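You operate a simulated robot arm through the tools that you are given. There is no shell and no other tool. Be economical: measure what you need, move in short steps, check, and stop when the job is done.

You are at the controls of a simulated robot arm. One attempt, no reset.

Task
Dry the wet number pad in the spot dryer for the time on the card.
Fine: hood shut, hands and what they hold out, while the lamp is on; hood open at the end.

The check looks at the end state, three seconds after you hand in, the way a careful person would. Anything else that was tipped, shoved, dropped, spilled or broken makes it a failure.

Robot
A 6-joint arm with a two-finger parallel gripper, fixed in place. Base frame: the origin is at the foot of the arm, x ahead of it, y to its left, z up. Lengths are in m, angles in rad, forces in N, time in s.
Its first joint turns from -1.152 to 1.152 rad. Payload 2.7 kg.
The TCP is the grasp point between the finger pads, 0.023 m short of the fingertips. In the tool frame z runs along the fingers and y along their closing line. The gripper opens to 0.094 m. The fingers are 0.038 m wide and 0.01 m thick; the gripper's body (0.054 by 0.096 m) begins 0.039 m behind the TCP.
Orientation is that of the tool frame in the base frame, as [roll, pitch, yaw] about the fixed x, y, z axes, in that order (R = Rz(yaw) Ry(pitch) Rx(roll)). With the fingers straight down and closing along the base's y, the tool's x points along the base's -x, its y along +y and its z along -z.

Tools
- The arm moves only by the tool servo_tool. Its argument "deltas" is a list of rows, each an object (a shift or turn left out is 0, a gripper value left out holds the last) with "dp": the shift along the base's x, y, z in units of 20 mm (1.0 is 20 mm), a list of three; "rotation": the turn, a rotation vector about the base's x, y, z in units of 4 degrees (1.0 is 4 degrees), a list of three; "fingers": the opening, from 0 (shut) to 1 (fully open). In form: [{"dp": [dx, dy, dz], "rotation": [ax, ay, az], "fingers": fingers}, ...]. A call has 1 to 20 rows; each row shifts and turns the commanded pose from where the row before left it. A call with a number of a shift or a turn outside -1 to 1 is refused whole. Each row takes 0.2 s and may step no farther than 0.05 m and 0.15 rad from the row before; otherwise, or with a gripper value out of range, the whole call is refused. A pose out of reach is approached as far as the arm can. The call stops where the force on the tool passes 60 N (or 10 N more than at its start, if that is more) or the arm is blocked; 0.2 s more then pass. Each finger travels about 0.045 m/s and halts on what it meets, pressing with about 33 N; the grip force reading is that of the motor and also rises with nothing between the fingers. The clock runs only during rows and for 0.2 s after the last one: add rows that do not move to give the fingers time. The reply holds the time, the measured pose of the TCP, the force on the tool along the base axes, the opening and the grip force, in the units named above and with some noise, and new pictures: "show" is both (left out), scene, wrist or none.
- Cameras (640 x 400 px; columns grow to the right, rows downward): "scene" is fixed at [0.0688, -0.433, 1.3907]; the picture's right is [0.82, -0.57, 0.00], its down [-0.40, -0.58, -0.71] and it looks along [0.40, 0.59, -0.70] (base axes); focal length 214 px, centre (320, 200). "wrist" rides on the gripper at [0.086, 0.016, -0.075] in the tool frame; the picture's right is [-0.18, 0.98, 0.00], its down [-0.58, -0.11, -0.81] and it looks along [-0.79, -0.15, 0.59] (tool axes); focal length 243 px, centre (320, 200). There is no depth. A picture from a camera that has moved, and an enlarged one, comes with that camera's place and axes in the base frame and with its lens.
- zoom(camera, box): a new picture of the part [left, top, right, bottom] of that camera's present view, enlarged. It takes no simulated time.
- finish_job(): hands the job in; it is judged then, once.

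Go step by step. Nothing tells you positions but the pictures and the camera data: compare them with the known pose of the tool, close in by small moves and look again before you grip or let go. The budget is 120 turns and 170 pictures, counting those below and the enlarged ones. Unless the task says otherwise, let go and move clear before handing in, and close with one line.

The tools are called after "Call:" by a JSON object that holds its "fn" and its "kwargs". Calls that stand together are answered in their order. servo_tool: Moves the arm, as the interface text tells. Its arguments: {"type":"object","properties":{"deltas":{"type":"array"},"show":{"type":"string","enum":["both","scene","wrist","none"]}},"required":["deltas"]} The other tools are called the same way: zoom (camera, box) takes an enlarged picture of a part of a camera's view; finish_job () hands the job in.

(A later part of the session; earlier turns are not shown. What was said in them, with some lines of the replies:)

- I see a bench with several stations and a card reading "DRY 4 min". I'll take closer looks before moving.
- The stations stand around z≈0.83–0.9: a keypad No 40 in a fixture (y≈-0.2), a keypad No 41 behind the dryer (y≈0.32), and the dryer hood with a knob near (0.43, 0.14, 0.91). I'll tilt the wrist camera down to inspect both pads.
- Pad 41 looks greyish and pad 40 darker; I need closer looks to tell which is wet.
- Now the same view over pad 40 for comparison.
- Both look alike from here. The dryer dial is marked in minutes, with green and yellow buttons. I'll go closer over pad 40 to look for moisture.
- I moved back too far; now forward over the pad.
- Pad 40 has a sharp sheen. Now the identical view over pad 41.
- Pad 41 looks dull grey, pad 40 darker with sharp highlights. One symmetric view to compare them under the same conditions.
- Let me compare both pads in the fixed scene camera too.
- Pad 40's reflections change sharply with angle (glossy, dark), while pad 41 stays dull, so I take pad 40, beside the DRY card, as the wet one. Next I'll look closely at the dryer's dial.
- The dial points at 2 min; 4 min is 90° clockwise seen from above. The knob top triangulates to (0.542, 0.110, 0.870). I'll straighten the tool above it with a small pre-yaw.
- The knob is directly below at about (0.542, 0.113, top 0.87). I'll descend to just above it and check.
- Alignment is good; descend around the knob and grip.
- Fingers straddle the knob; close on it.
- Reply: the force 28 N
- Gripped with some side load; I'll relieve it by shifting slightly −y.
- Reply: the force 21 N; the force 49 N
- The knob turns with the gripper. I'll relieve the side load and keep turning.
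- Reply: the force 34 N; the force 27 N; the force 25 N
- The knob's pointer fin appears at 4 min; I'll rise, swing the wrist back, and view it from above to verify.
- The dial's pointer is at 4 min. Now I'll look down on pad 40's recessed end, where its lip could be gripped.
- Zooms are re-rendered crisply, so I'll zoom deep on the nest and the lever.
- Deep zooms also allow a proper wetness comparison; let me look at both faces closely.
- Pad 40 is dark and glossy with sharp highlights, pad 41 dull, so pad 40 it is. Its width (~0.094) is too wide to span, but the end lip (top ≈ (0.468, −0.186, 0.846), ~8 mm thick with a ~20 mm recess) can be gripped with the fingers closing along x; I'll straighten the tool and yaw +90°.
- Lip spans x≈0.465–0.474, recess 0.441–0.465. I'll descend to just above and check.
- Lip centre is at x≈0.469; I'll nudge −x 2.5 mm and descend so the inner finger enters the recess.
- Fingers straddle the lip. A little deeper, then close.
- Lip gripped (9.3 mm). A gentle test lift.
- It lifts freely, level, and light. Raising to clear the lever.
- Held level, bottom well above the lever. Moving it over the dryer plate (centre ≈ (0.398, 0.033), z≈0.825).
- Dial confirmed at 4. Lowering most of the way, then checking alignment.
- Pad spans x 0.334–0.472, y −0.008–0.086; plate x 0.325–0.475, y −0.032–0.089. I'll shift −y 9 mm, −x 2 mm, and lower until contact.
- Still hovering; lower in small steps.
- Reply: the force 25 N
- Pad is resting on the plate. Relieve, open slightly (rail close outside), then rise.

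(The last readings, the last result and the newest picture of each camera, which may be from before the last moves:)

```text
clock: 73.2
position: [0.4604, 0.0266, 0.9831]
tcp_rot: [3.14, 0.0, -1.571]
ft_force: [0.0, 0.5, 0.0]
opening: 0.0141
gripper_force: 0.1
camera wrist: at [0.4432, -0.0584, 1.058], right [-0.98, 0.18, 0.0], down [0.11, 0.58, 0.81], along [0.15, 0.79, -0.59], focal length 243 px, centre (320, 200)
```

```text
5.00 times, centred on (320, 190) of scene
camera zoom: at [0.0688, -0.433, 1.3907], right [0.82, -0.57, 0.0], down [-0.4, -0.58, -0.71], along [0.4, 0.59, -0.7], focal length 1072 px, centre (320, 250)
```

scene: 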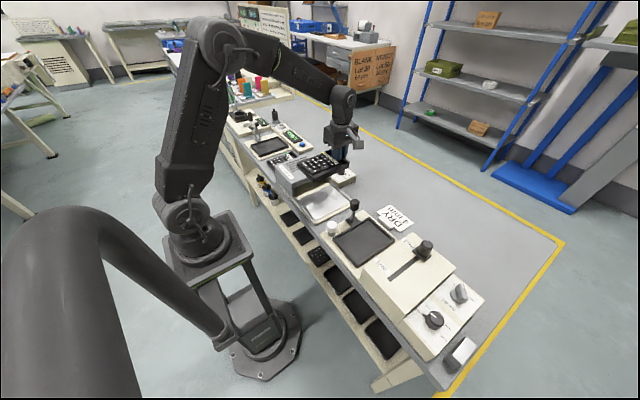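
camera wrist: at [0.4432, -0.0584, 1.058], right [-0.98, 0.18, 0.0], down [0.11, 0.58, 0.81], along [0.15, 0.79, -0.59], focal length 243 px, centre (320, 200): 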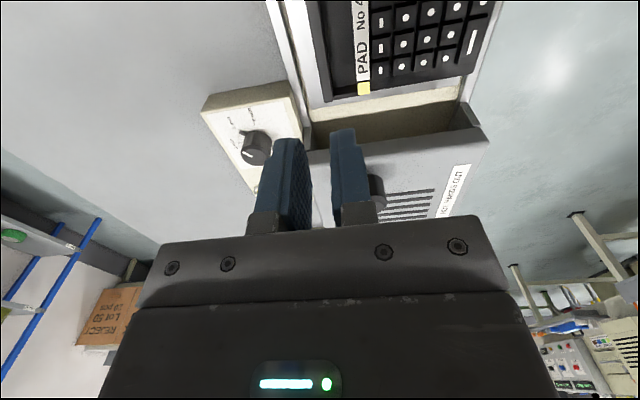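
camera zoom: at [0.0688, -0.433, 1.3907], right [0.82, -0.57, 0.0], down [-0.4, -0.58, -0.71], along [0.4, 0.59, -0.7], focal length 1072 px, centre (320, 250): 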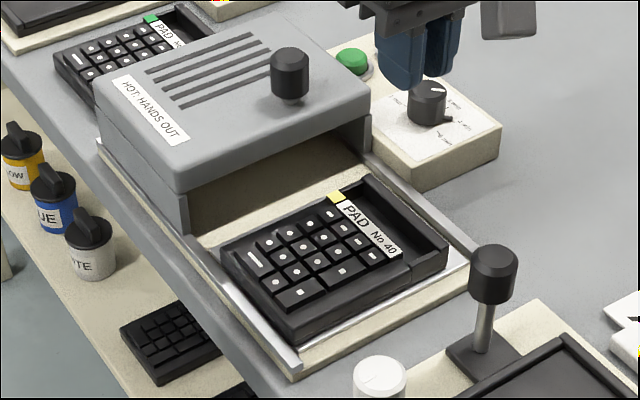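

The pad sits on the plate. Next I'll rotate back to close along y and move above the hood knob (≈(0.429, 0.137, top 0.929)).

Call:
{"fn": "servo_tool", "kwargs": {"deltas": [{"dp": [0, 0, 1], "rotation": [0, 0, -1], "fingers": 0.65}, {"rotation": [0, 0, -1]}, {"rotation": [0, 0, -1]}, {"rotation": [0, 0, -1]}, {"rotation": [0, 0, -1]}, {"rotation": [0, 0, -1]}, {"rotation": [0, 0, -1]}, {"rotation": [0, 0, -1]}, {"rotation": [0, 0, -1]}, {"rotation": [0, 0, -1]}, {"rotation": [0, 0, -1]}, {"rotation": [0, 0, -1]}, {"rotation": [0, 0, -1]}, {"rotation": [0, 0, -1]}, {"rotation": [0, 0, -1]}, {"rotation": [0, 0, -1]}, {"rotation": [0, 0, -1]}, {"rotation": [0, 0, -1]}, {"rotation": [0, 0, -1]}, {"rotation": [0, 0, -1]}], "show": "none"}}

Call:
{"fn": "servo_tool", "kwargs": {"deltas": [{"dp": [-0.3, 1, 0], "rotation": [0, 0, -1]}, {"dp": [-0.3, 1, 0], "rotation": [0, 0, -1]}, {"dp": [-0.3, 1, 0], "rotation": [0, 0, -0.5]}, {"dp": [-0.3, 1, 0]}, {"dp": [-0.3, 1, 0]}, {"dp": [-0.08, 0.5, 0]}, {}]}}

Call:
{"fn": "zoom", "kwargs": {"camera": "scene", "box": [270, 130, 350, 210]}}

```text
clock: 77.4
position: [0.4609, 0.0267, 1.0044]
tcp_rot: [3.14, 0.001, -2.967]
ft_force: [-0.1, 0.5, -0.7]
opening: 0.0612
gripper_force: 0.0
```

```text
clock: 79.0
position: [0.4265, 0.1367, 1.0019]
tcp_rot: [3.139, 0.002, -3.141]
ft_force: [-0.1, -0.3, 0.0]
opening: 0.0611
gripper_force: 0.2
camera wrist: at [0.3393, 0.1532, 1.0775], right [0.18, 0.98, 0.0], down [0.58, -0.11, 0.81], along [0.79, -0.15, -0.59], focal length 243 px, centre (320, 200)
```

scene: 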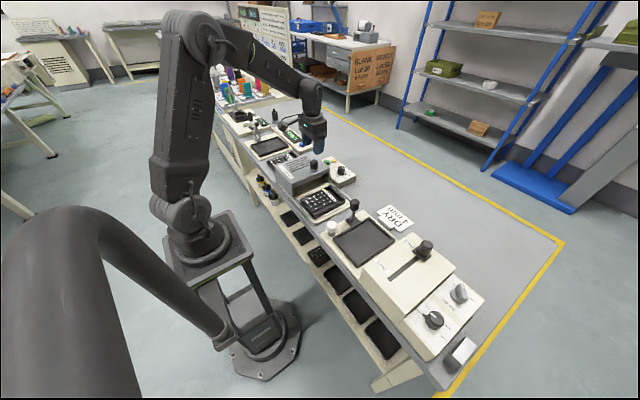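
wrist: 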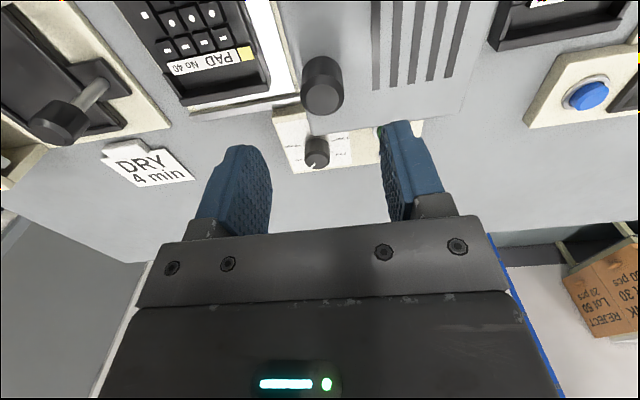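

```text
5.00 times, centred on (310, 170) of scene
camera zoom: at [0.0688, -0.433, 1.3907], right [0.82, -0.57, 0.0], down [-0.4, -0.58, -0.71], along [0.4, 0.59, -0.7], focal length 1072 px, centre (370, 350)
```

zoom: 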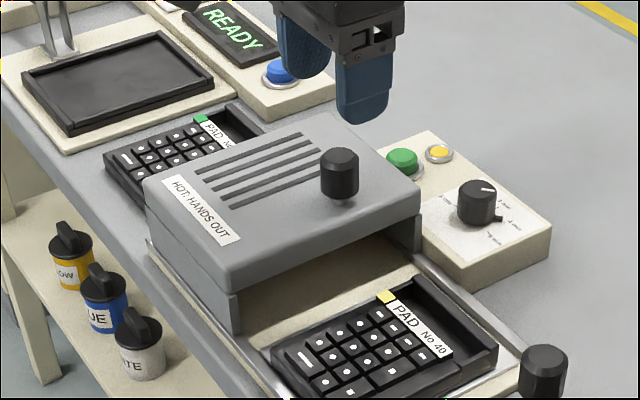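

Aligned over the hood knob. Descend and grip it.

Call:
{"fn": "servo_tool", "kwargs": {"deltas": [{"dp": [0, 0, -1]}, {"dp": [0, 0, -1]}, {"dp": [0, 0, -1]}, {"dp": [0, 0, -0.8]}, {"dp": [0, 0, -0.45]}, {}], "show": "none"}}

Call:
{"fn": "zoom", "kwargs": {"camera": "scene", "box": [285, 130, 345, 190]}}

Call:
{"fn": "servo_tool", "kwargs": {"deltas": [{"fingers": 0}, {}, {}, {}], "show": "wrist"}}

```text
clock: 80.4
position: [0.4283, 0.1367, 0.9192]
tcp_rot: [3.139, 0.002, -3.141]
ft_force: [0.8, -0.7, -0.3]
opening: 0.0611
gripper_force: 0.1
```

```text
6.67 times, centred on (315, 160) of scene
camera zoom: at [0.0688, -0.433, 1.3907], right [0.82, -0.57, 0.0], down [-0.4, -0.58, -0.71], along [0.4, 0.59, -0.7], focal length 1430 px, centre (353, 467)
```

zoom: 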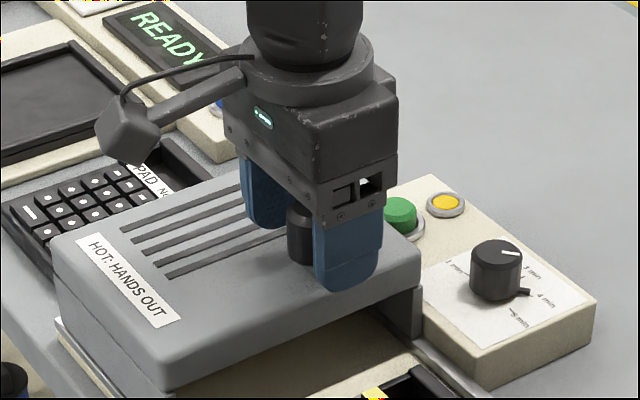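

```text
clock: 81.4
position: [0.4281, 0.139, 0.9195]
tcp_rot: [3.14, 0.003, 3.14]
ft_force: [1.5, -1.3, -0.2]
opening: 0.0298
gripper_force: 45.2
camera wrist: at [0.3413, 0.1542, 0.9945], right [0.18, 0.98, 0.0], down [0.58, -0.11, 0.81], along [0.79, -0.15, -0.59], focal length 243 px, centre (320, 200)
```

wrist: 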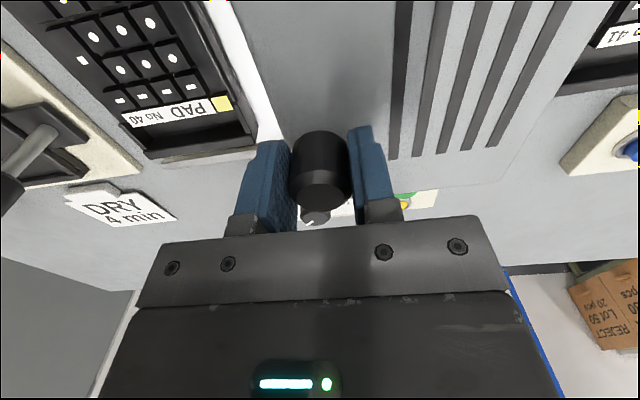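

Gripped. Slide the hood toward −y, a first short stretch.

Call:
{"fn": "servo_tool", "kwargs": {"deltas": [{"dp": [0, -0.4, 0]}, {"dp": [0, -0.4, 0]}, {"dp": [0, -0.4, 0]}, {"dp": [0, -0.4, 0]}, {"dp": [0, -0.4, 0]}], "show": "none"}}

Call:
{"fn": "zoom", "kwargs": {"camera": "scene", "box": [275, 135, 365, 225]}}

```text
clock: 82.6
position: [0.4284, 0.0982, 0.9199]
tcp_rot: [3.138, 0.006, -3.14]
ft_force: [10.4, 1.2, 4.3]
opening: 0.0295
gripper_force: 44.6
```

```text
4.44 times, centred on (320, 180) of scene
camera zoom: at [0.0691, -0.433, 1.3908], right [0.82, -0.57, 0.0], down [-0.4, -0.58, -0.71], along [0.4, 0.59, -0.7], focal length 953 px, centre (320, 289)
```

zoom: 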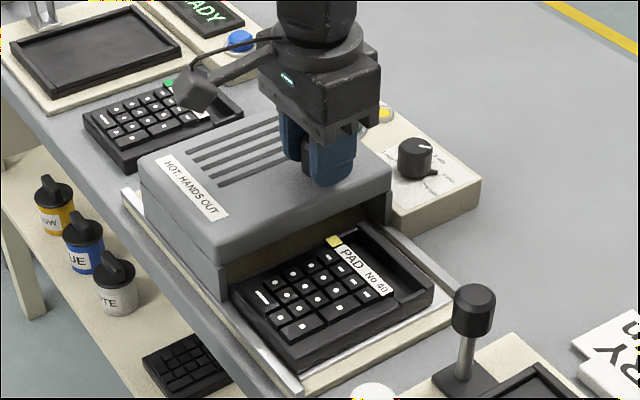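

The hood slides freely and clears the pad sides. Continue.

Call:
{"fn": "servo_tool", "kwargs": {"deltas": [{"dp": [0.02, -0.4, 0]}, {"dp": [0.02, -0.4, 0]}, {"dp": [0, -0.4, 0]}, {"dp": [0, -0.4, 0]}, {"dp": [0, -0.4, 0]}, {"dp": [0, -0.4, 0]}], "show": "none"}}

Call:
{"fn": "zoom", "kwargs": {"camera": "scene", "box": [275, 135, 365, 225]}}

```text
clock: 84.0
position: [0.4284, 0.0491, 0.9188]
tcp_rot: [3.139, 0.002, -3.141]
ft_force: [-3.5, 1.5, 17.8]
opening: 0.0298
gripper_force: 44.5
```

```text
4.44 times, centred on (320, 180) of scene
camera zoom: at [0.0685, -0.433, 1.3908], right [0.82, -0.57, 0.0], down [-0.4, -0.58, -0.71], along [0.4, 0.59, -0.7], focal length 953 px, centre (320, 289)
```

zoom: 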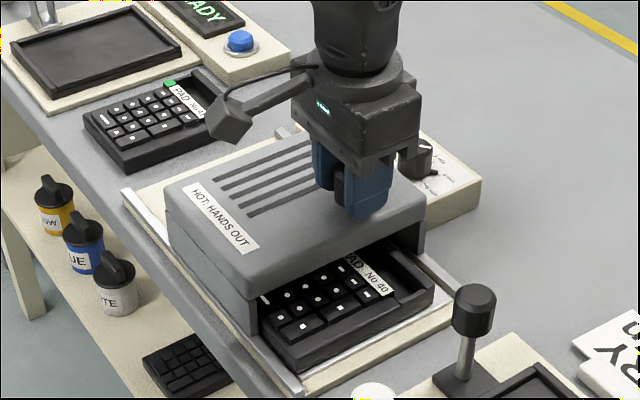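

Call:
{"fn": "servo_tool", "kwargs": {"deltas": [{"dp": [0, -0.4, 0.03]}, {"dp": [0, -0.4, 0]}, {"dp": [0, -0.4, 0]}, {"dp": [0, -0.4, 0]}, {}], "show": "none"}}

Call:
{"fn": "zoom", "kwargs": {"camera": "scene", "box": [285, 145, 365, 225]}}

```text
clock: 85.2
position: [0.4277, 0.0175, 0.9191]
tcp_rot: [3.14, 0.004, -3.141]
ft_force: [13.4, 0.5, 3.8]
opening: 0.0295
gripper_force: 45.1
```

```text
5.00 times, centred on (325, 185) of scene
camera zoom: at [0.0691, -0.433, 1.3907], right [0.82, -0.57, 0.0], down [-0.4, -0.58, -0.71], along [0.4, 0.59, -0.7], focal length 1072 px, centre (295, 275)
```

zoom: 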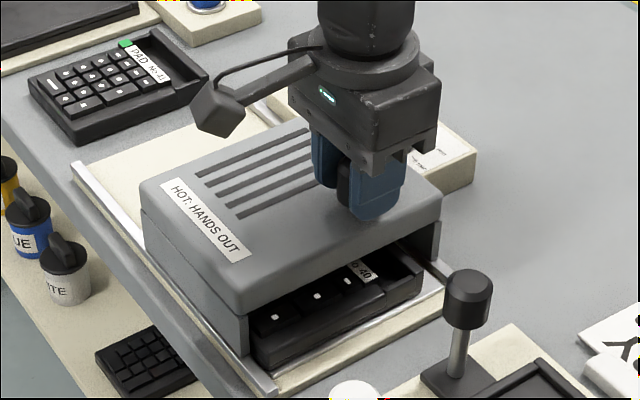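

Call:
{"fn": "servo_tool", "kwargs": {"deltas": [{"dp": [0, -0.3, 0]}, {"dp": [0, -0.3, 0]}, {"dp": [0, -0.3, 0]}, {"dp": [0, -0.3, 0]}, {}], "show": "none"}}

Call:
{"fn": "zoom", "kwargs": {"camera": "scene", "box": [285, 145, 365, 225]}}

```text
clock: 86.4
position: [0.4283, -0.0052, 0.9199]
tcp_rot: [3.139, -0.001, 3.141]
ft_force: [4.2, 1.0, -1.3]
opening: 0.0298
gripper_force: 45.3
```

```text
5.00 times, centred on (325, 185) of scene
camera zoom: at [0.0689, -0.433, 1.3908], right [0.82, -0.57, 0.0], down [-0.4, -0.58, -0.71], along [0.4, 0.59, -0.7], focal length 1072 px, centre (295, 275)
```

zoom: 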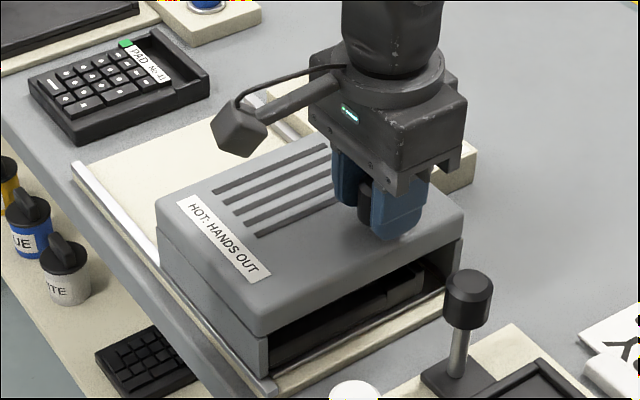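

Call:
{"fn": "servo_tool", "kwargs": {"deltas": [{"dp": [0, -0.2, 0]}, {"dp": [0, -0.2, 0]}, {"dp": [0, -0.2, 0]}, {}], "show": "none"}}

Call:
{"fn": "zoom", "kwargs": {"camera": "scene", "box": [285, 145, 365, 225]}}

```text
clock: 87.4
position: [0.4284, -0.0134, 0.9199]
tcp_rot: [3.137, -0.002, -3.138]
ft_force: [4.8, 48.1, -17.6]
opening: 0.0299
gripper_force: 44.7
```

```text
5.00 times, centred on (325, 185) of scene
camera zoom: at [0.0692, -0.4318, 1.3911], right [0.82, -0.57, 0.0], down [-0.4, -0.58, -0.71], along [0.4, 0.59, -0.7], focal length 1072 px, centre (295, 275)
```

zoom: 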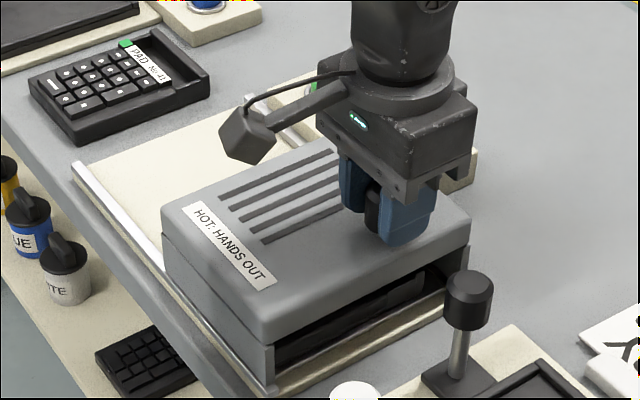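

End stop reached (48 N): hood shut at 150 mm of travel. Relieve, release, and rise.

Call:
{"fn": "servo_tool", "kwargs": {"deltas": [{"dp": [0, 0.15, 0]}, {"fingers": 0.53}, {}, {}, {"dp": [0, 0, 0.5]}, {"dp": [0, 0, 1]}, {"dp": [0, 0, 1]}, {"dp": [0, 0, 1]}]}}

Call:
{"fn": "zoom", "kwargs": {"camera": "scene", "box": [285, 135, 375, 225]}}

```text
clock: 89.2
position: [0.4302, -0.0172, 0.9908]
tcp_rot: [3.14, 0.003, 3.141]
ft_force: [0.7, 0.0, -0.3]
opening: 0.0498
gripper_force: 0.1
camera wrist: at [0.3425, 0.0007, 1.0664], right [0.18, 0.98, 0.0], down [0.58, -0.11, 0.81], along [0.79, -0.15, -0.59], focal length 243 px, centre (320, 200)
```

scene: 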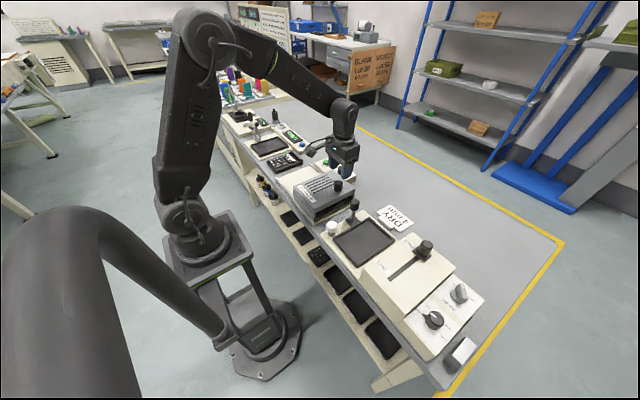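
wrist: 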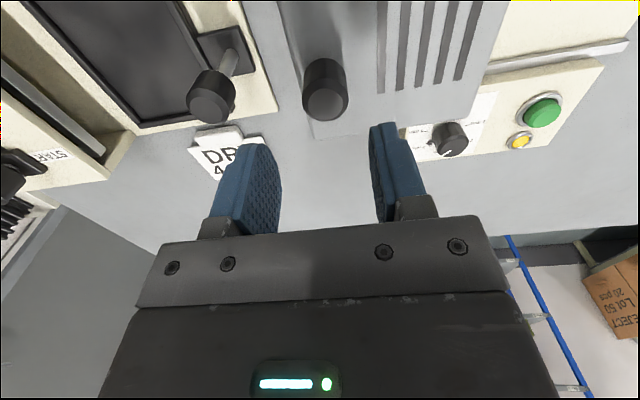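

```text
4.44 times, centred on (330, 180) of scene
camera zoom: at [0.0688, -0.433, 1.3907], right [0.82, -0.57, 0.0], down [-0.4, -0.58, -0.71], along [0.4, 0.59, -0.7], focal length 953 px, centre (276, 289)
```

zoom: 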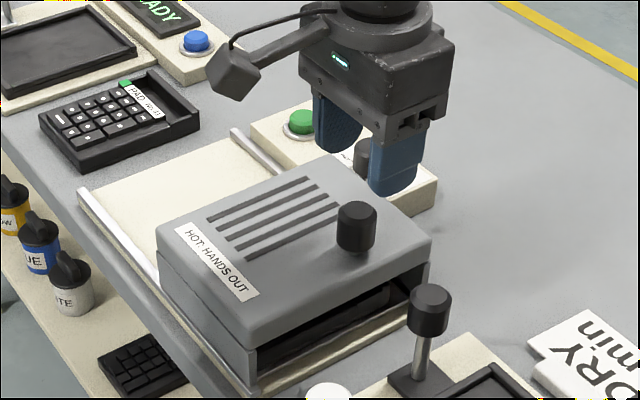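

Hood is shut. Green button ≈ (0.520, 0.188, top 0.86), yellow at x≈0.56. I'll move above green with closed fingers, biased to −x to avoid the yellow.

Call:
{"fn": "servo_tool", "kwargs": {"deltas": [{"dp": [0.38, 0.94, 0], "fingers": 0}, {"dp": [0.38, 0.94, 0]}, {"dp": [0.38, 0.94, 0]}, {"dp": [0.38, 0.94, 0]}, {"dp": [0.38, 0.94, 0]}, {"dp": [0.38, 0.94, 0]}, {"dp": [0.38, 0.94, 0]}, {"dp": [0.38, 0.94, 0]}, {"dp": [0.38, 0.94, 0]}, {"dp": [0.38, 0.94, 0]}, {"dp": [0.38, 0.94, 0]}, {"dp": [0, 0, -1]}, {"dp": [0, 0, -1]}, {"dp": [0, 0, -1]}, {}]}}

Call:
{"fn": "zoom", "kwargs": {"camera": "scene", "box": [300, 130, 360, 190]}}

Call:
{"fn": "zoom", "kwargs": {"camera": "wrist", "box": [220, 60, 420, 240]}}

```text
clock: 92.4
position: [0.5129, 0.1892, 0.9302]
tcp_rot: [3.141, 0.0, -3.14]
ft_force: [0.5, 0.0, -0.5]
opening: 0.0003
gripper_force: 33.0
camera wrist: at [0.4255, 0.2057, 1.0051], right [0.18, 0.98, 0.0], down [0.58, -0.11, 0.81], along [0.79, -0.15, -0.59], focal length 243 px, centre (320, 200)
```

scene: 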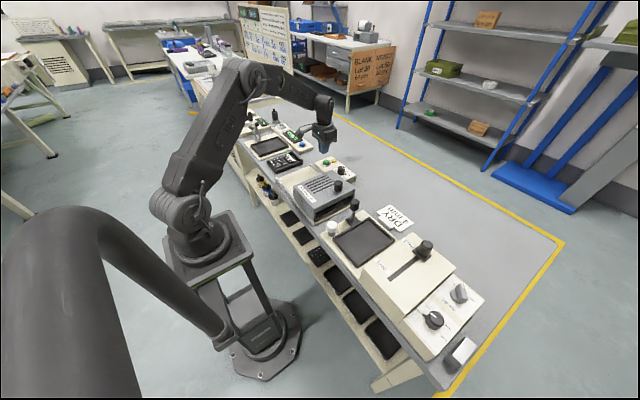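
wrist: 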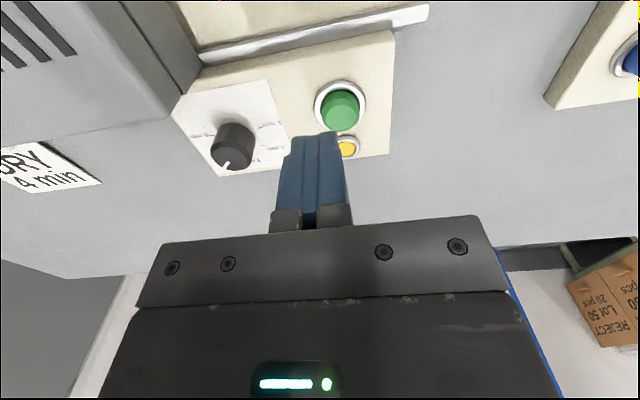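

```text
6.67 times, centred on (330, 160) of scene
camera zoom: at [0.0688, -0.433, 1.3907], right [0.82, -0.57, 0.0], down [-0.4, -0.58, -0.71], along [0.4, 0.59, -0.7], focal length 1430 px, centre (253, 467)
```

zoom: 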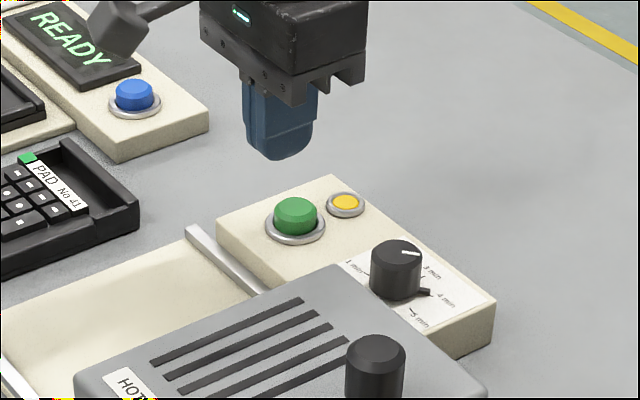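

```text
2.22 times, centred on (320, 150) of wrist
camera zoom: at [0.4255, 0.2057, 1.0051], right [0.18, 0.98, 0.0], down [0.58, -0.11, 0.81], along [0.79, -0.15, -0.59], focal length 539 px, centre (320, 311)
```

zoom: 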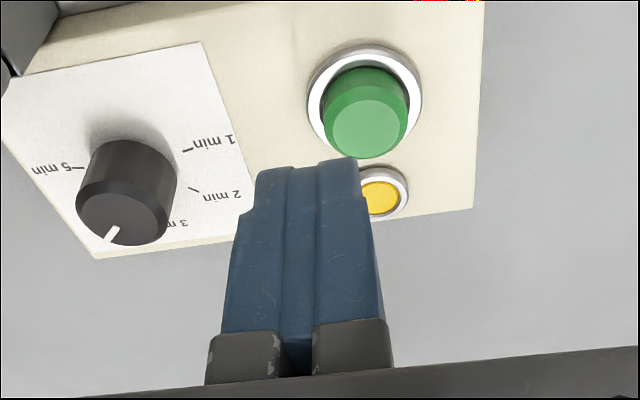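

Refined: green button top ≈ (0.533, 0.200, 0.853), yellow at x≈0.570. Shift and descend to press gently.

Call:
{"fn": "servo_tool", "kwargs": {"deltas": [{"dp": [0.75, 0.54, 0]}, {"dp": [0, 0, -1]}, {"dp": [0, 0, -0.8]}, {"dp": [0, 0, -0.4]}, {}], "show": "wrist"}}

Call:
{"fn": "zoom", "kwargs": {"camera": "scene", "box": [310, 140, 350, 180]}}

```text
clock: 93.6
position: [0.5278, 0.201, 0.8852]
tcp_rot: [3.139, 0.002, -3.141]
ft_force: [0.1, -0.5, -0.2]
opening: 0.0
gripper_force: 32.8
camera wrist: at [0.4408, 0.2184, 0.9601], right [0.18, 0.98, 0.0], down [0.58, -0.11, 0.81], along [0.79, -0.15, -0.59], focal length 243 px, centre (320, 200)
```

wrist: 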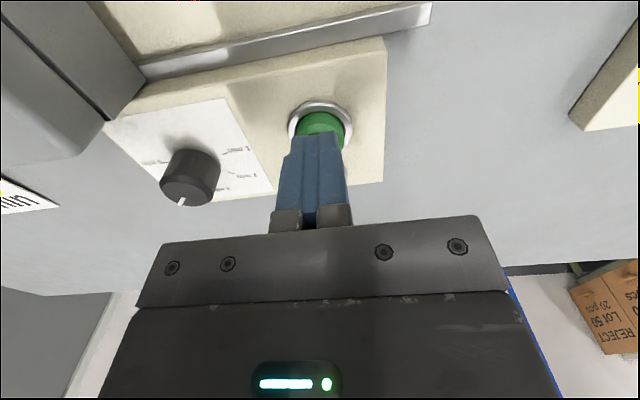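

```text
10.00 times, centred on (330, 160) of scene
camera zoom: at [0.0688, -0.433, 1.3907], right [0.82, -0.57, 0.0], down [-0.4, -0.58, -0.71], along [0.4, 0.59, -0.7], focal length 2145 px, centre (220, 600)
```

zoom: 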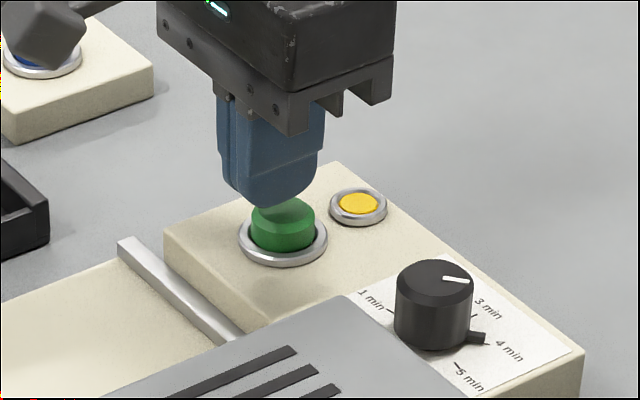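

Right above the button; press in small steps.

Call:
{"fn": "servo_tool", "kwargs": {"deltas": [{"dp": [0, 0, -0.2]}, {"dp": [0, 0, -0.15]}, {"dp": [0, 0, -0.1]}, {}], "show": "none"}}

Call:
{"fn": "zoom", "kwargs": {"camera": "scene", "box": [300, 140, 350, 190]}}

```text
clock: 94.6
position: [0.5291, 0.2005, 0.8764]
tcp_rot: [3.14, 0.002, -3.142]
ft_force: [0.1, 0.0, 0.3]
opening: 0.0
gripper_force: 33.2
```

```text
8.00 times, centred on (325, 165) of scene
camera zoom: at [0.0688, -0.433, 1.3907], right [0.82, -0.57, 0.0], down [-0.4, -0.58, -0.71], along [0.4, 0.59, -0.7], focal length 1716 px, centre (280, 480)
```

zoom: 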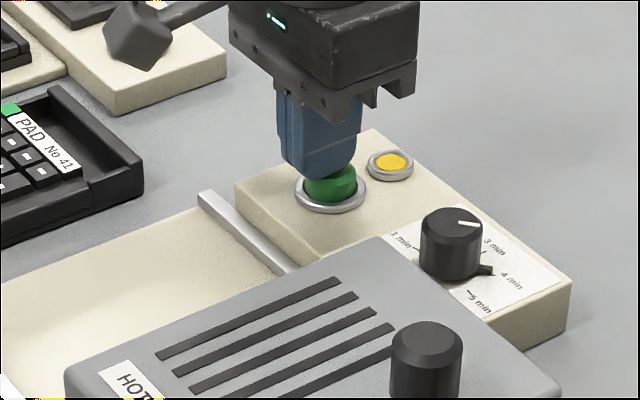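

Call:
{"fn": "servo_tool", "kwargs": {"deltas": [{"dp": [0, 0, -0.1]}, {"dp": [0, 0, -0.1]}], "show": "none"}}

Call:
{"fn": "zoom", "kwargs": {"camera": "scene", "box": [300, 140, 350, 190]}}

```text
clock: 95.2
position: [0.5281, 0.2018, 0.8727]
tcp_rot: [3.137, 0.004, 3.141]
ft_force: [0.5, 0.6, 3.2]
opening: 0.0
gripper_force: 32.9
```

```text
8.00 times, centred on (325, 165) of scene
camera zoom: at [0.0688, -0.433, 1.3907], right [0.82, -0.57, 0.0], down [-0.4, -0.58, -0.71], along [0.4, 0.59, -0.7], focal length 1716 px, centre (280, 480)
```

zoom: 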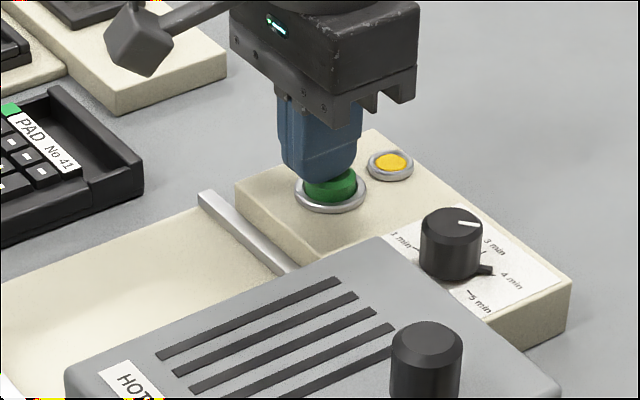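

Contact; press further while watching the yellow light.

Call:
{"fn": "servo_tool", "kwargs": {"deltas": [{"dp": [0, 0, -0.1]}, {"dp": [0, 0, -0.1]}], "show": "none"}}

Call:
{"fn": "zoom", "kwargs": {"camera": "scene", "box": [290, 140, 360, 220]}}

```text
clock: 95.8
position: [0.5281, 0.2012, 0.8689]
tcp_rot: [3.141, 0.004, 3.141]
ft_force: [-0.2, -5.2, 9.9]
opening: 0.0002
gripper_force: 33.2
```

```text
5.00 times, centred on (325, 180) of scene
camera zoom: at [0.0686, -0.4332, 1.3907], right [0.82, -0.57, 0.0], down [-0.4, -0.58, -0.71], along [0.4, 0.59, -0.7], focal length 1072 px, centre (295, 300)
```

zoom: 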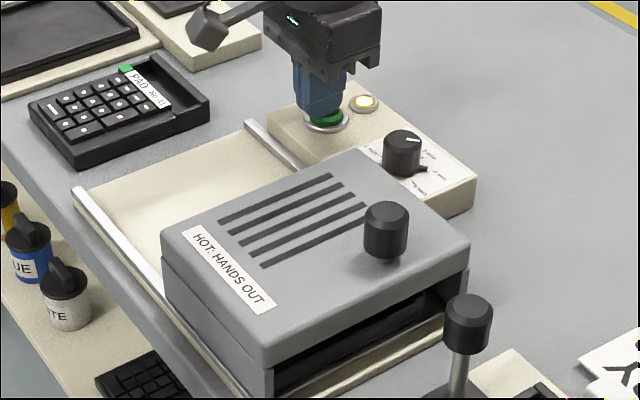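

The yellow lamp looks lit. Rise clear of the button and check.

Call:
{"fn": "servo_tool", "kwargs": {"deltas": [{"dp": [0, 0, 0.5]}, {"dp": [0, 0, 1]}, {"dp": [0, 0, 1]}, {"dp": [0, 0, 1]}], "show": "none"}}

Call:
{"fn": "zoom", "kwargs": {"camera": "scene", "box": [300, 140, 350, 190]}}

Call:
{"fn": "zoom", "kwargs": {"camera": "scene", "box": [300, 180, 350, 225]}}

```text
clock: 96.8
position: [0.5281, 0.2026, 0.936]
tcp_rot: [3.141, 0.001, -3.141]
ft_force: [0.2, -0.4, -0.9]
opening: 0.0002
gripper_force: 32.7
```

```text
8.00 times, centred on (325, 165) of scene
camera zoom: at [0.0688, -0.433, 1.3907], right [0.82, -0.57, 0.0], down [-0.4, -0.58, -0.71], along [0.4, 0.59, -0.7], focal length 1716 px, centre (280, 480)
```

zoom: 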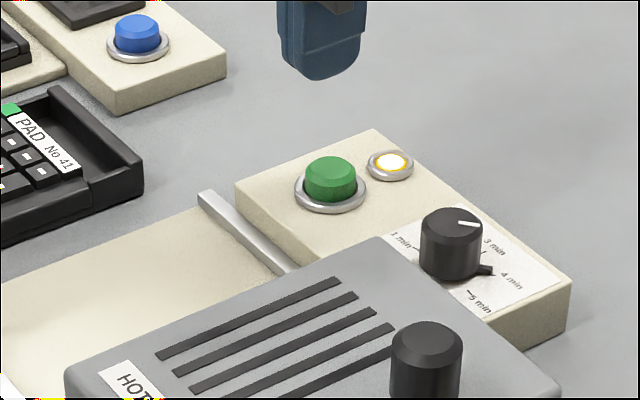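

```text
8.89 times, centred on (325, 202) of scene
camera zoom: at [0.0688, -0.433, 1.3907], right [0.82, -0.57, 0.0], down [-0.4, -0.58, -0.71], along [0.4, 0.59, -0.7], focal length 1906 px, centre (276, 178)
```

zoom: 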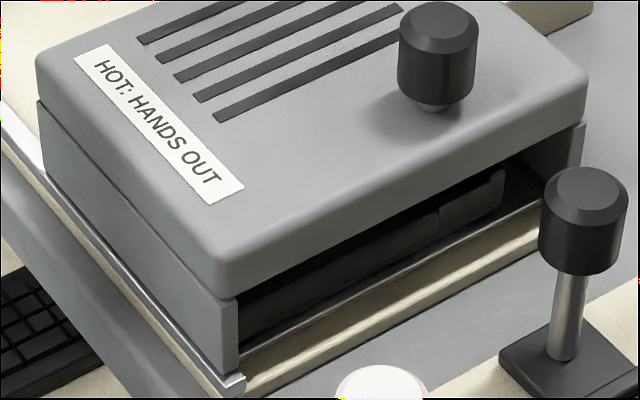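

Lamp is on. I'll stay clear and wait, checking the lamp.

Call:
{"fn": "servo_tool", "kwargs": {"deltas": [{}, {}, {}, {}, {}, {}, {}, {}, {}, {}, {}, {}, {}, {}, {}, {}, {}, {}, {}, {}], "show": "none"}}

Call:
{"fn": "servo_tool", "kwargs": {"deltas": [{}, {}, {}, {}, {}, {}, {}, {}, {}, {}, {}, {}, {}, {}, {}, {}, {}, {}, {}, {}], "show": "none"}}

Call:
{"fn": "zoom", "kwargs": {"camera": "scene", "box": [310, 140, 350, 180]}}

Call:
{"fn": "servo_tool", "kwargs": {"deltas": [{}, {}, {}, {}, {}, {}, {}, {}, {}, {}, {}, {}, {}, {}, {}, {}, {}, {}, {}, {}], "show": "none"}}

Call:
{"fn": "servo_tool", "kwargs": {"deltas": [{}, {}, {}, {}, {}, {}, {}, {}, {}, {}, {}, {}, {}, {}, {}, {}, {}, {}, {}, {}], "show": "none"}}

Call:
{"fn": "servo_tool", "kwargs": {"deltas": [{}, {}, {}, {}, {}, {}, {}, {}, {}, {}, {}, {}, {}, {}, {}, {}, {}, {}, {}, {}], "show": "none"}}

Call:
{"fn": "zoom", "kwargs": {"camera": "scene", "box": [310, 140, 350, 180]}}

```text
clock: 101.0
position: [0.5294, 0.2034, 0.9357]
tcp_rot: [3.138, 0.003, -3.14]
ft_force: [-0.4, -0.7, -0.2]
opening: 0.0003
gripper_force: 33.2
```

```text
clock: 105.2
position: [0.528, 0.204, 0.9366]
tcp_rot: [3.14, 0.002, -3.139]
ft_force: [-0.1, -0.3, 0.0]
opening: 0.0001
gripper_force: 33.1
```

```text
10.00 times, centred on (330, 160) of scene
camera zoom: at [0.0688, -0.433, 1.3907], right [0.82, -0.57, 0.0], down [-0.4, -0.58, -0.71], along [0.4, 0.59, -0.7], focal length 2145 px, centre (220, 600)
```

zoom: 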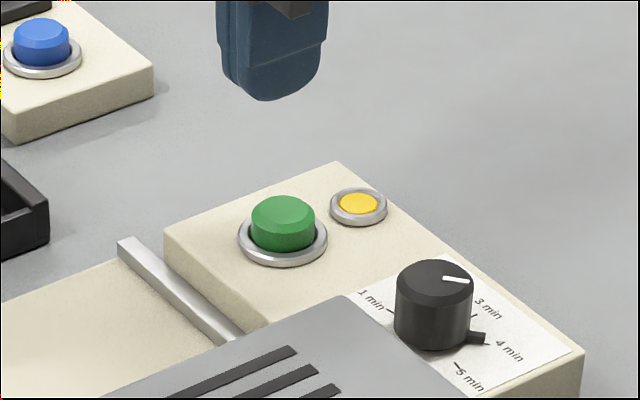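

```text
clock: 109.4
position: [0.5284, 0.2029, 0.9358]
tcp_rot: [3.142, 0.002, 3.14]
ft_force: [1.1, -0.6, -0.4]
opening: 0.0
gripper_force: 33.2
```

```text
clock: 113.6
position: [0.5297, 0.2027, 0.9363]
tcp_rot: [3.14, 0.001, -3.141]
ft_force: [0.5, -0.2, -0.4]
opening: 0.0
gripper_force: 32.9
```

```text
clock: 117.8
position: [0.5294, 0.202, 0.9357]
tcp_rot: [3.138, 0.0, 3.141]
ft_force: [0.0, -0.3, -0.1]
opening: 0.0001
gripper_force: 33.0
```

```text
10.00 times, centred on (330, 160) of scene
camera zoom: at [0.0688, -0.433, 1.3907], right [0.82, -0.57, 0.0], down [-0.4, -0.58, -0.71], along [0.4, 0.59, -0.7], focal length 2145 px, centre (220, 600)
```

zoom: 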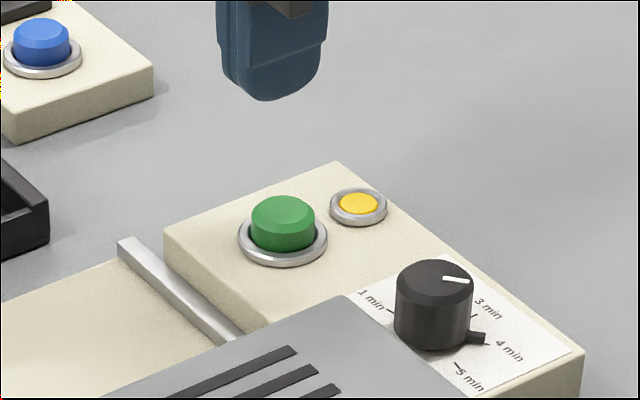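

The lamp went out after the (time-scaled) 4-minute cycle. Now back to the hood knob at (0.428, −0.014) to reopen it.

Call:
{"fn": "servo_tool", "kwargs": {"deltas": [{"dp": [0, 0, 1], "fingers": 0.53}, {"dp": [0, 0, 1]}, {"dp": [0, 0, 0.8]}, {"dp": [-0.46, -1, 0]}, {"dp": [-0.46, -1, 0]}, {"dp": [-0.46, -1, 0]}, {"dp": [-0.46, -1, 0]}, {"dp": [-0.46, -1, 0]}, {"dp": [-0.46, -1, 0]}, {"dp": [-0.46, -1, 0]}, {"dp": [-0.46, -1, 0]}, {"dp": [-0.46, -1, 0]}, {"dp": [-0.46, -1, 0]}, {"dp": [-0.46, -0.8, 0]}, {}], "show": "wrist"}}

Call:
{"fn": "zoom", "kwargs": {"camera": "scene", "box": [290, 140, 370, 220]}}

```text
clock: 121.0
position: [0.4257, -0.0148, 0.9942]
tcp_rot: [3.14, 0.001, 3.14]
ft_force: [1.2, 0.2, -0.2]
opening: 0.0498
gripper_force: 0.1
camera wrist: at [0.3374, 0.0018, 1.0697], right [0.18, 0.98, 0.0], down [0.58, -0.11, 0.81], along [0.79, -0.15, -0.59], focal length 243 px, centre (320, 200)
```

wrist: 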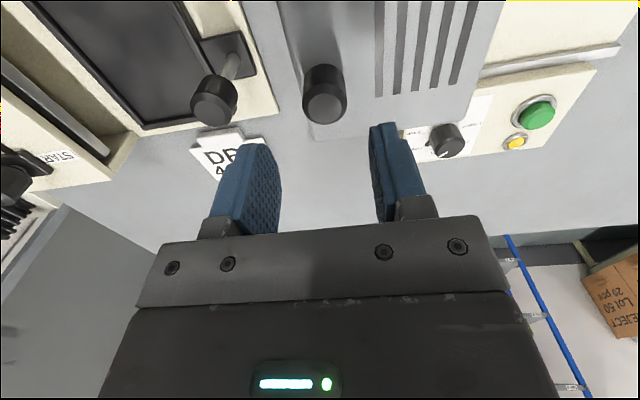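

```text
5.00 times, centred on (330, 180) of scene
camera zoom: at [0.0688, -0.433, 1.3907], right [0.82, -0.57, 0.0], down [-0.4, -0.58, -0.71], along [0.4, 0.59, -0.7], focal length 1072 px, centre (270, 300)
```

zoom: 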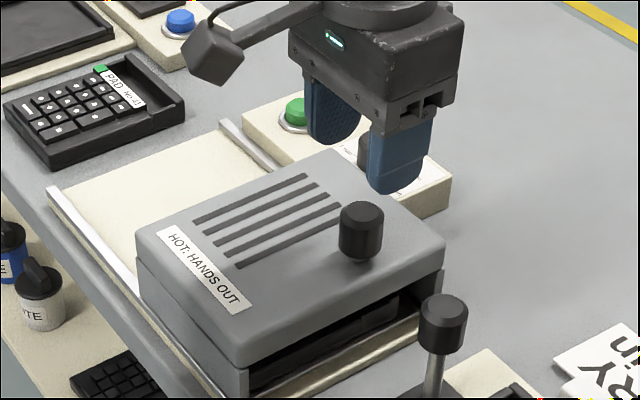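

Same alignment as at release. Descend, grip, and slide open.

Call:
{"fn": "servo_tool", "kwargs": {"deltas": [{"dp": [0.08, 0, -1]}, {"dp": [0, 0, -1]}, {"dp": [0, 0, -1]}, {"dp": [0, 0, -0.72]}, {}, {"fingers": 0}, {}, {}, {}], "show": "wrist"}}

```text
clock: 123.0
position: [0.4262, -0.0124, 0.9196]
tcp_rot: [3.139, 0.002, -3.14]
ft_force: [0.0, 28.6, -4.3]
opening: 0.0296
gripper_force: 45.2
camera wrist: at [0.34, 0.0037, 0.9942], right [0.18, 0.98, 0.0], down [0.58, -0.11, 0.81], along [0.79, -0.15, -0.59], focal length 243 px, centre (320, 200)
```

wrist: 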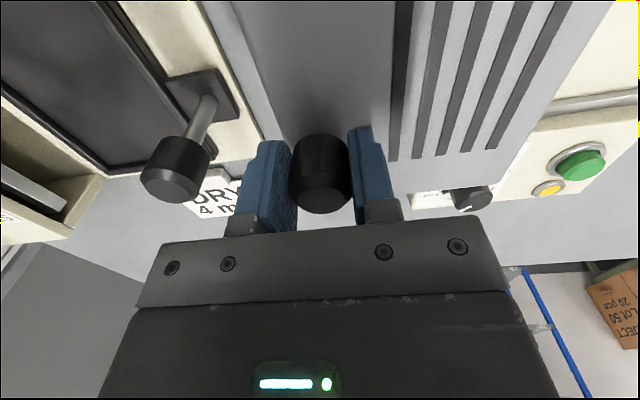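

Knob gripped. Slide +y for about 146 mm in two stages.

Call:
{"fn": "servo_tool", "kwargs": {"deltas": [{"dp": [0, 0.3, 0]}, {"dp": [0, 0.4, 0]}, {"dp": [0, 0.4, 0]}, {"dp": [0, 0.4, 0]}, {"dp": [0, 0.4, 0]}, {"dp": [0, 0.4, 0]}, {"dp": [0, 0.4, 0]}, {"dp": [0, 0.4, 0]}, {"dp": [0, 0.4, 0]}, {"dp": [0, 0.4, 0]}], "show": "none"}}

Call:
{"fn": "zoom", "kwargs": {"camera": "scene", "box": [280, 135, 370, 225]}}

```text
clock: 125.2
position: [0.4279, 0.0642, 0.9196]
tcp_rot: [3.14, 0.0, -3.14]
ft_force: [12.1, -1.6, -30.2]
opening: 0.03
gripper_force: 44.7
```

```text
4.44 times, centred on (325, 180) of scene
camera zoom: at [0.0695, -0.433, 1.3907], right [0.82, -0.57, 0.0], down [-0.4, -0.58, -0.71], along [0.4, 0.59, -0.7], focal length 953 px, centre (298, 289)
```

zoom: 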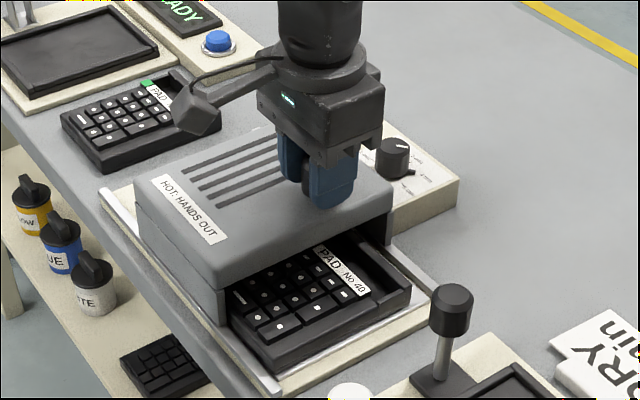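

Call:
{"fn": "servo_tool", "kwargs": {"deltas": [{"dp": [0.03, 0.2, -0.07]}, {"dp": [0, 0.4, 0]}, {"dp": [0, 0.4, 0]}, {"dp": [0, 0.4, 0]}, {"dp": [0, 0.4, 0]}, {"dp": [0, 0.4, 0]}, {"dp": [0, 0.4, 0]}, {"dp": [0, 0.4, 0]}, {"dp": [0, 0.3, 0]}, {"dp": [0, 0.2, 0]}, {}], "show": "none"}}

Call:
{"fn": "zoom", "kwargs": {"camera": "scene", "box": [280, 135, 370, 225]}}

```text
clock: 127.6
position: [0.4291, 0.1338, 0.9179]
tcp_rot: [3.14, 0.0, 3.141]
ft_force: [-22.7, 1.6, 22.8]
opening: 0.0298
gripper_force: 44.8
```

```text
4.44 times, centred on (325, 180) of scene
camera zoom: at [0.0679, -0.4331, 1.3908], right [0.82, -0.57, 0.0], down [-0.4, -0.58, -0.71], along [0.4, 0.59, -0.7], focal length 953 px, centre (298, 289)
```

zoom: 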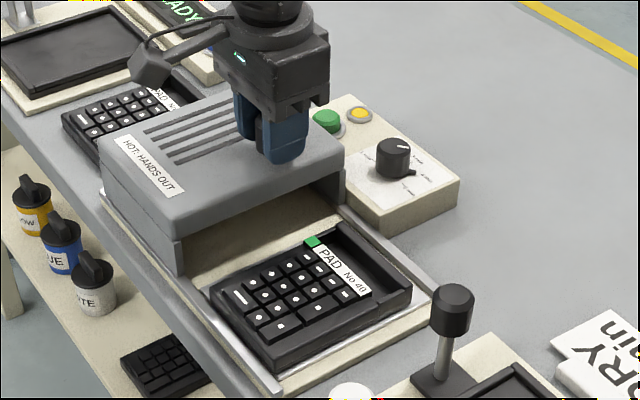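

The pad's tag has turned from yellow to green: it's dry. A last few mm to fully open, then release and rise.

Call:
{"fn": "servo_tool", "kwargs": {"deltas": [{"dp": [-0.03, 0.2, 0.03]}, {}], "show": "none"}}

Call:
{"fn": "servo_tool", "kwargs": {"deltas": [{"fingers": 0.55}, {}, {}, {"dp": [0, 0, 0.5]}, {"dp": [0, 0, 1]}, {"dp": [0, 0, 1]}, {"dp": [0, 0, 1]}, {"dp": [-0.5, 0, 1]}, {"dp": [-0.5, 0, 1]}, {"dp": [-0.5, 0, 1]}, {}], "show": "scene"}}

Call:
{"fn": "zoom", "kwargs": {"camera": "scene", "box": [270, 125, 420, 275]}}

```text
clock: 128.2
position: [0.4292, 0.1377, 0.9191]
tcp_rot: [-3.14, 0.001, 3.141]
ft_force: [-9.5, -6.7, 7.8]
opening: 0.0292
gripper_force: 44.7
```

```text
clock: 130.6
position: [0.4001, 0.1383, 1.0487]
tcp_rot: [3.14, 0.001, 3.141]
ft_force: [-0.6, 0.9, -1.2]
opening: 0.0518
gripper_force: 0.0
```

scene: 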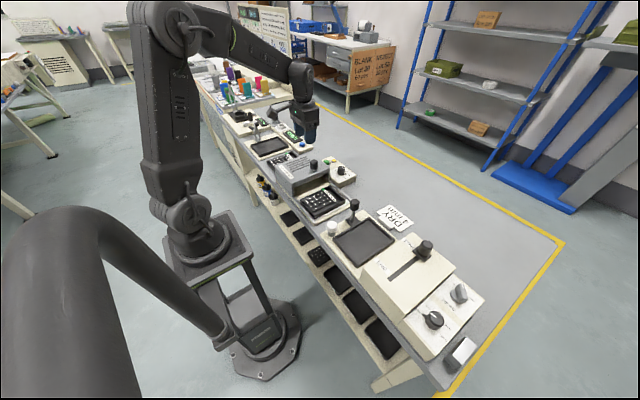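

```text
2.67 times, centred on (345, 200) of scene
camera zoom: at [0.0688, -0.433, 1.3907], right [0.82, -0.57, 0.0], down [-0.4, -0.58, -0.71], along [0.4, 0.59, -0.7], focal length 572 px, centre (253, 200)
```

zoom: 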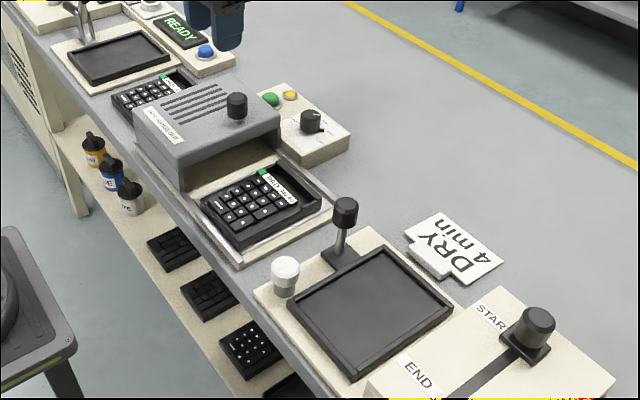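

The hood is open, the lamp is off, the pad sits dry on the plate with a green tag, and nothing else has been disturbed. The arm is clear, so I'm handing in.

Call:
{"fn": "finish_job", "kwargs": {}}

```text
The job is handed in.
```

I dried pad No 40 in the spot dryer at the card's 4 min setting and handed the job in; its tag has turned from yellow to green, the hood is open, and the pad is still on the dryer plate.
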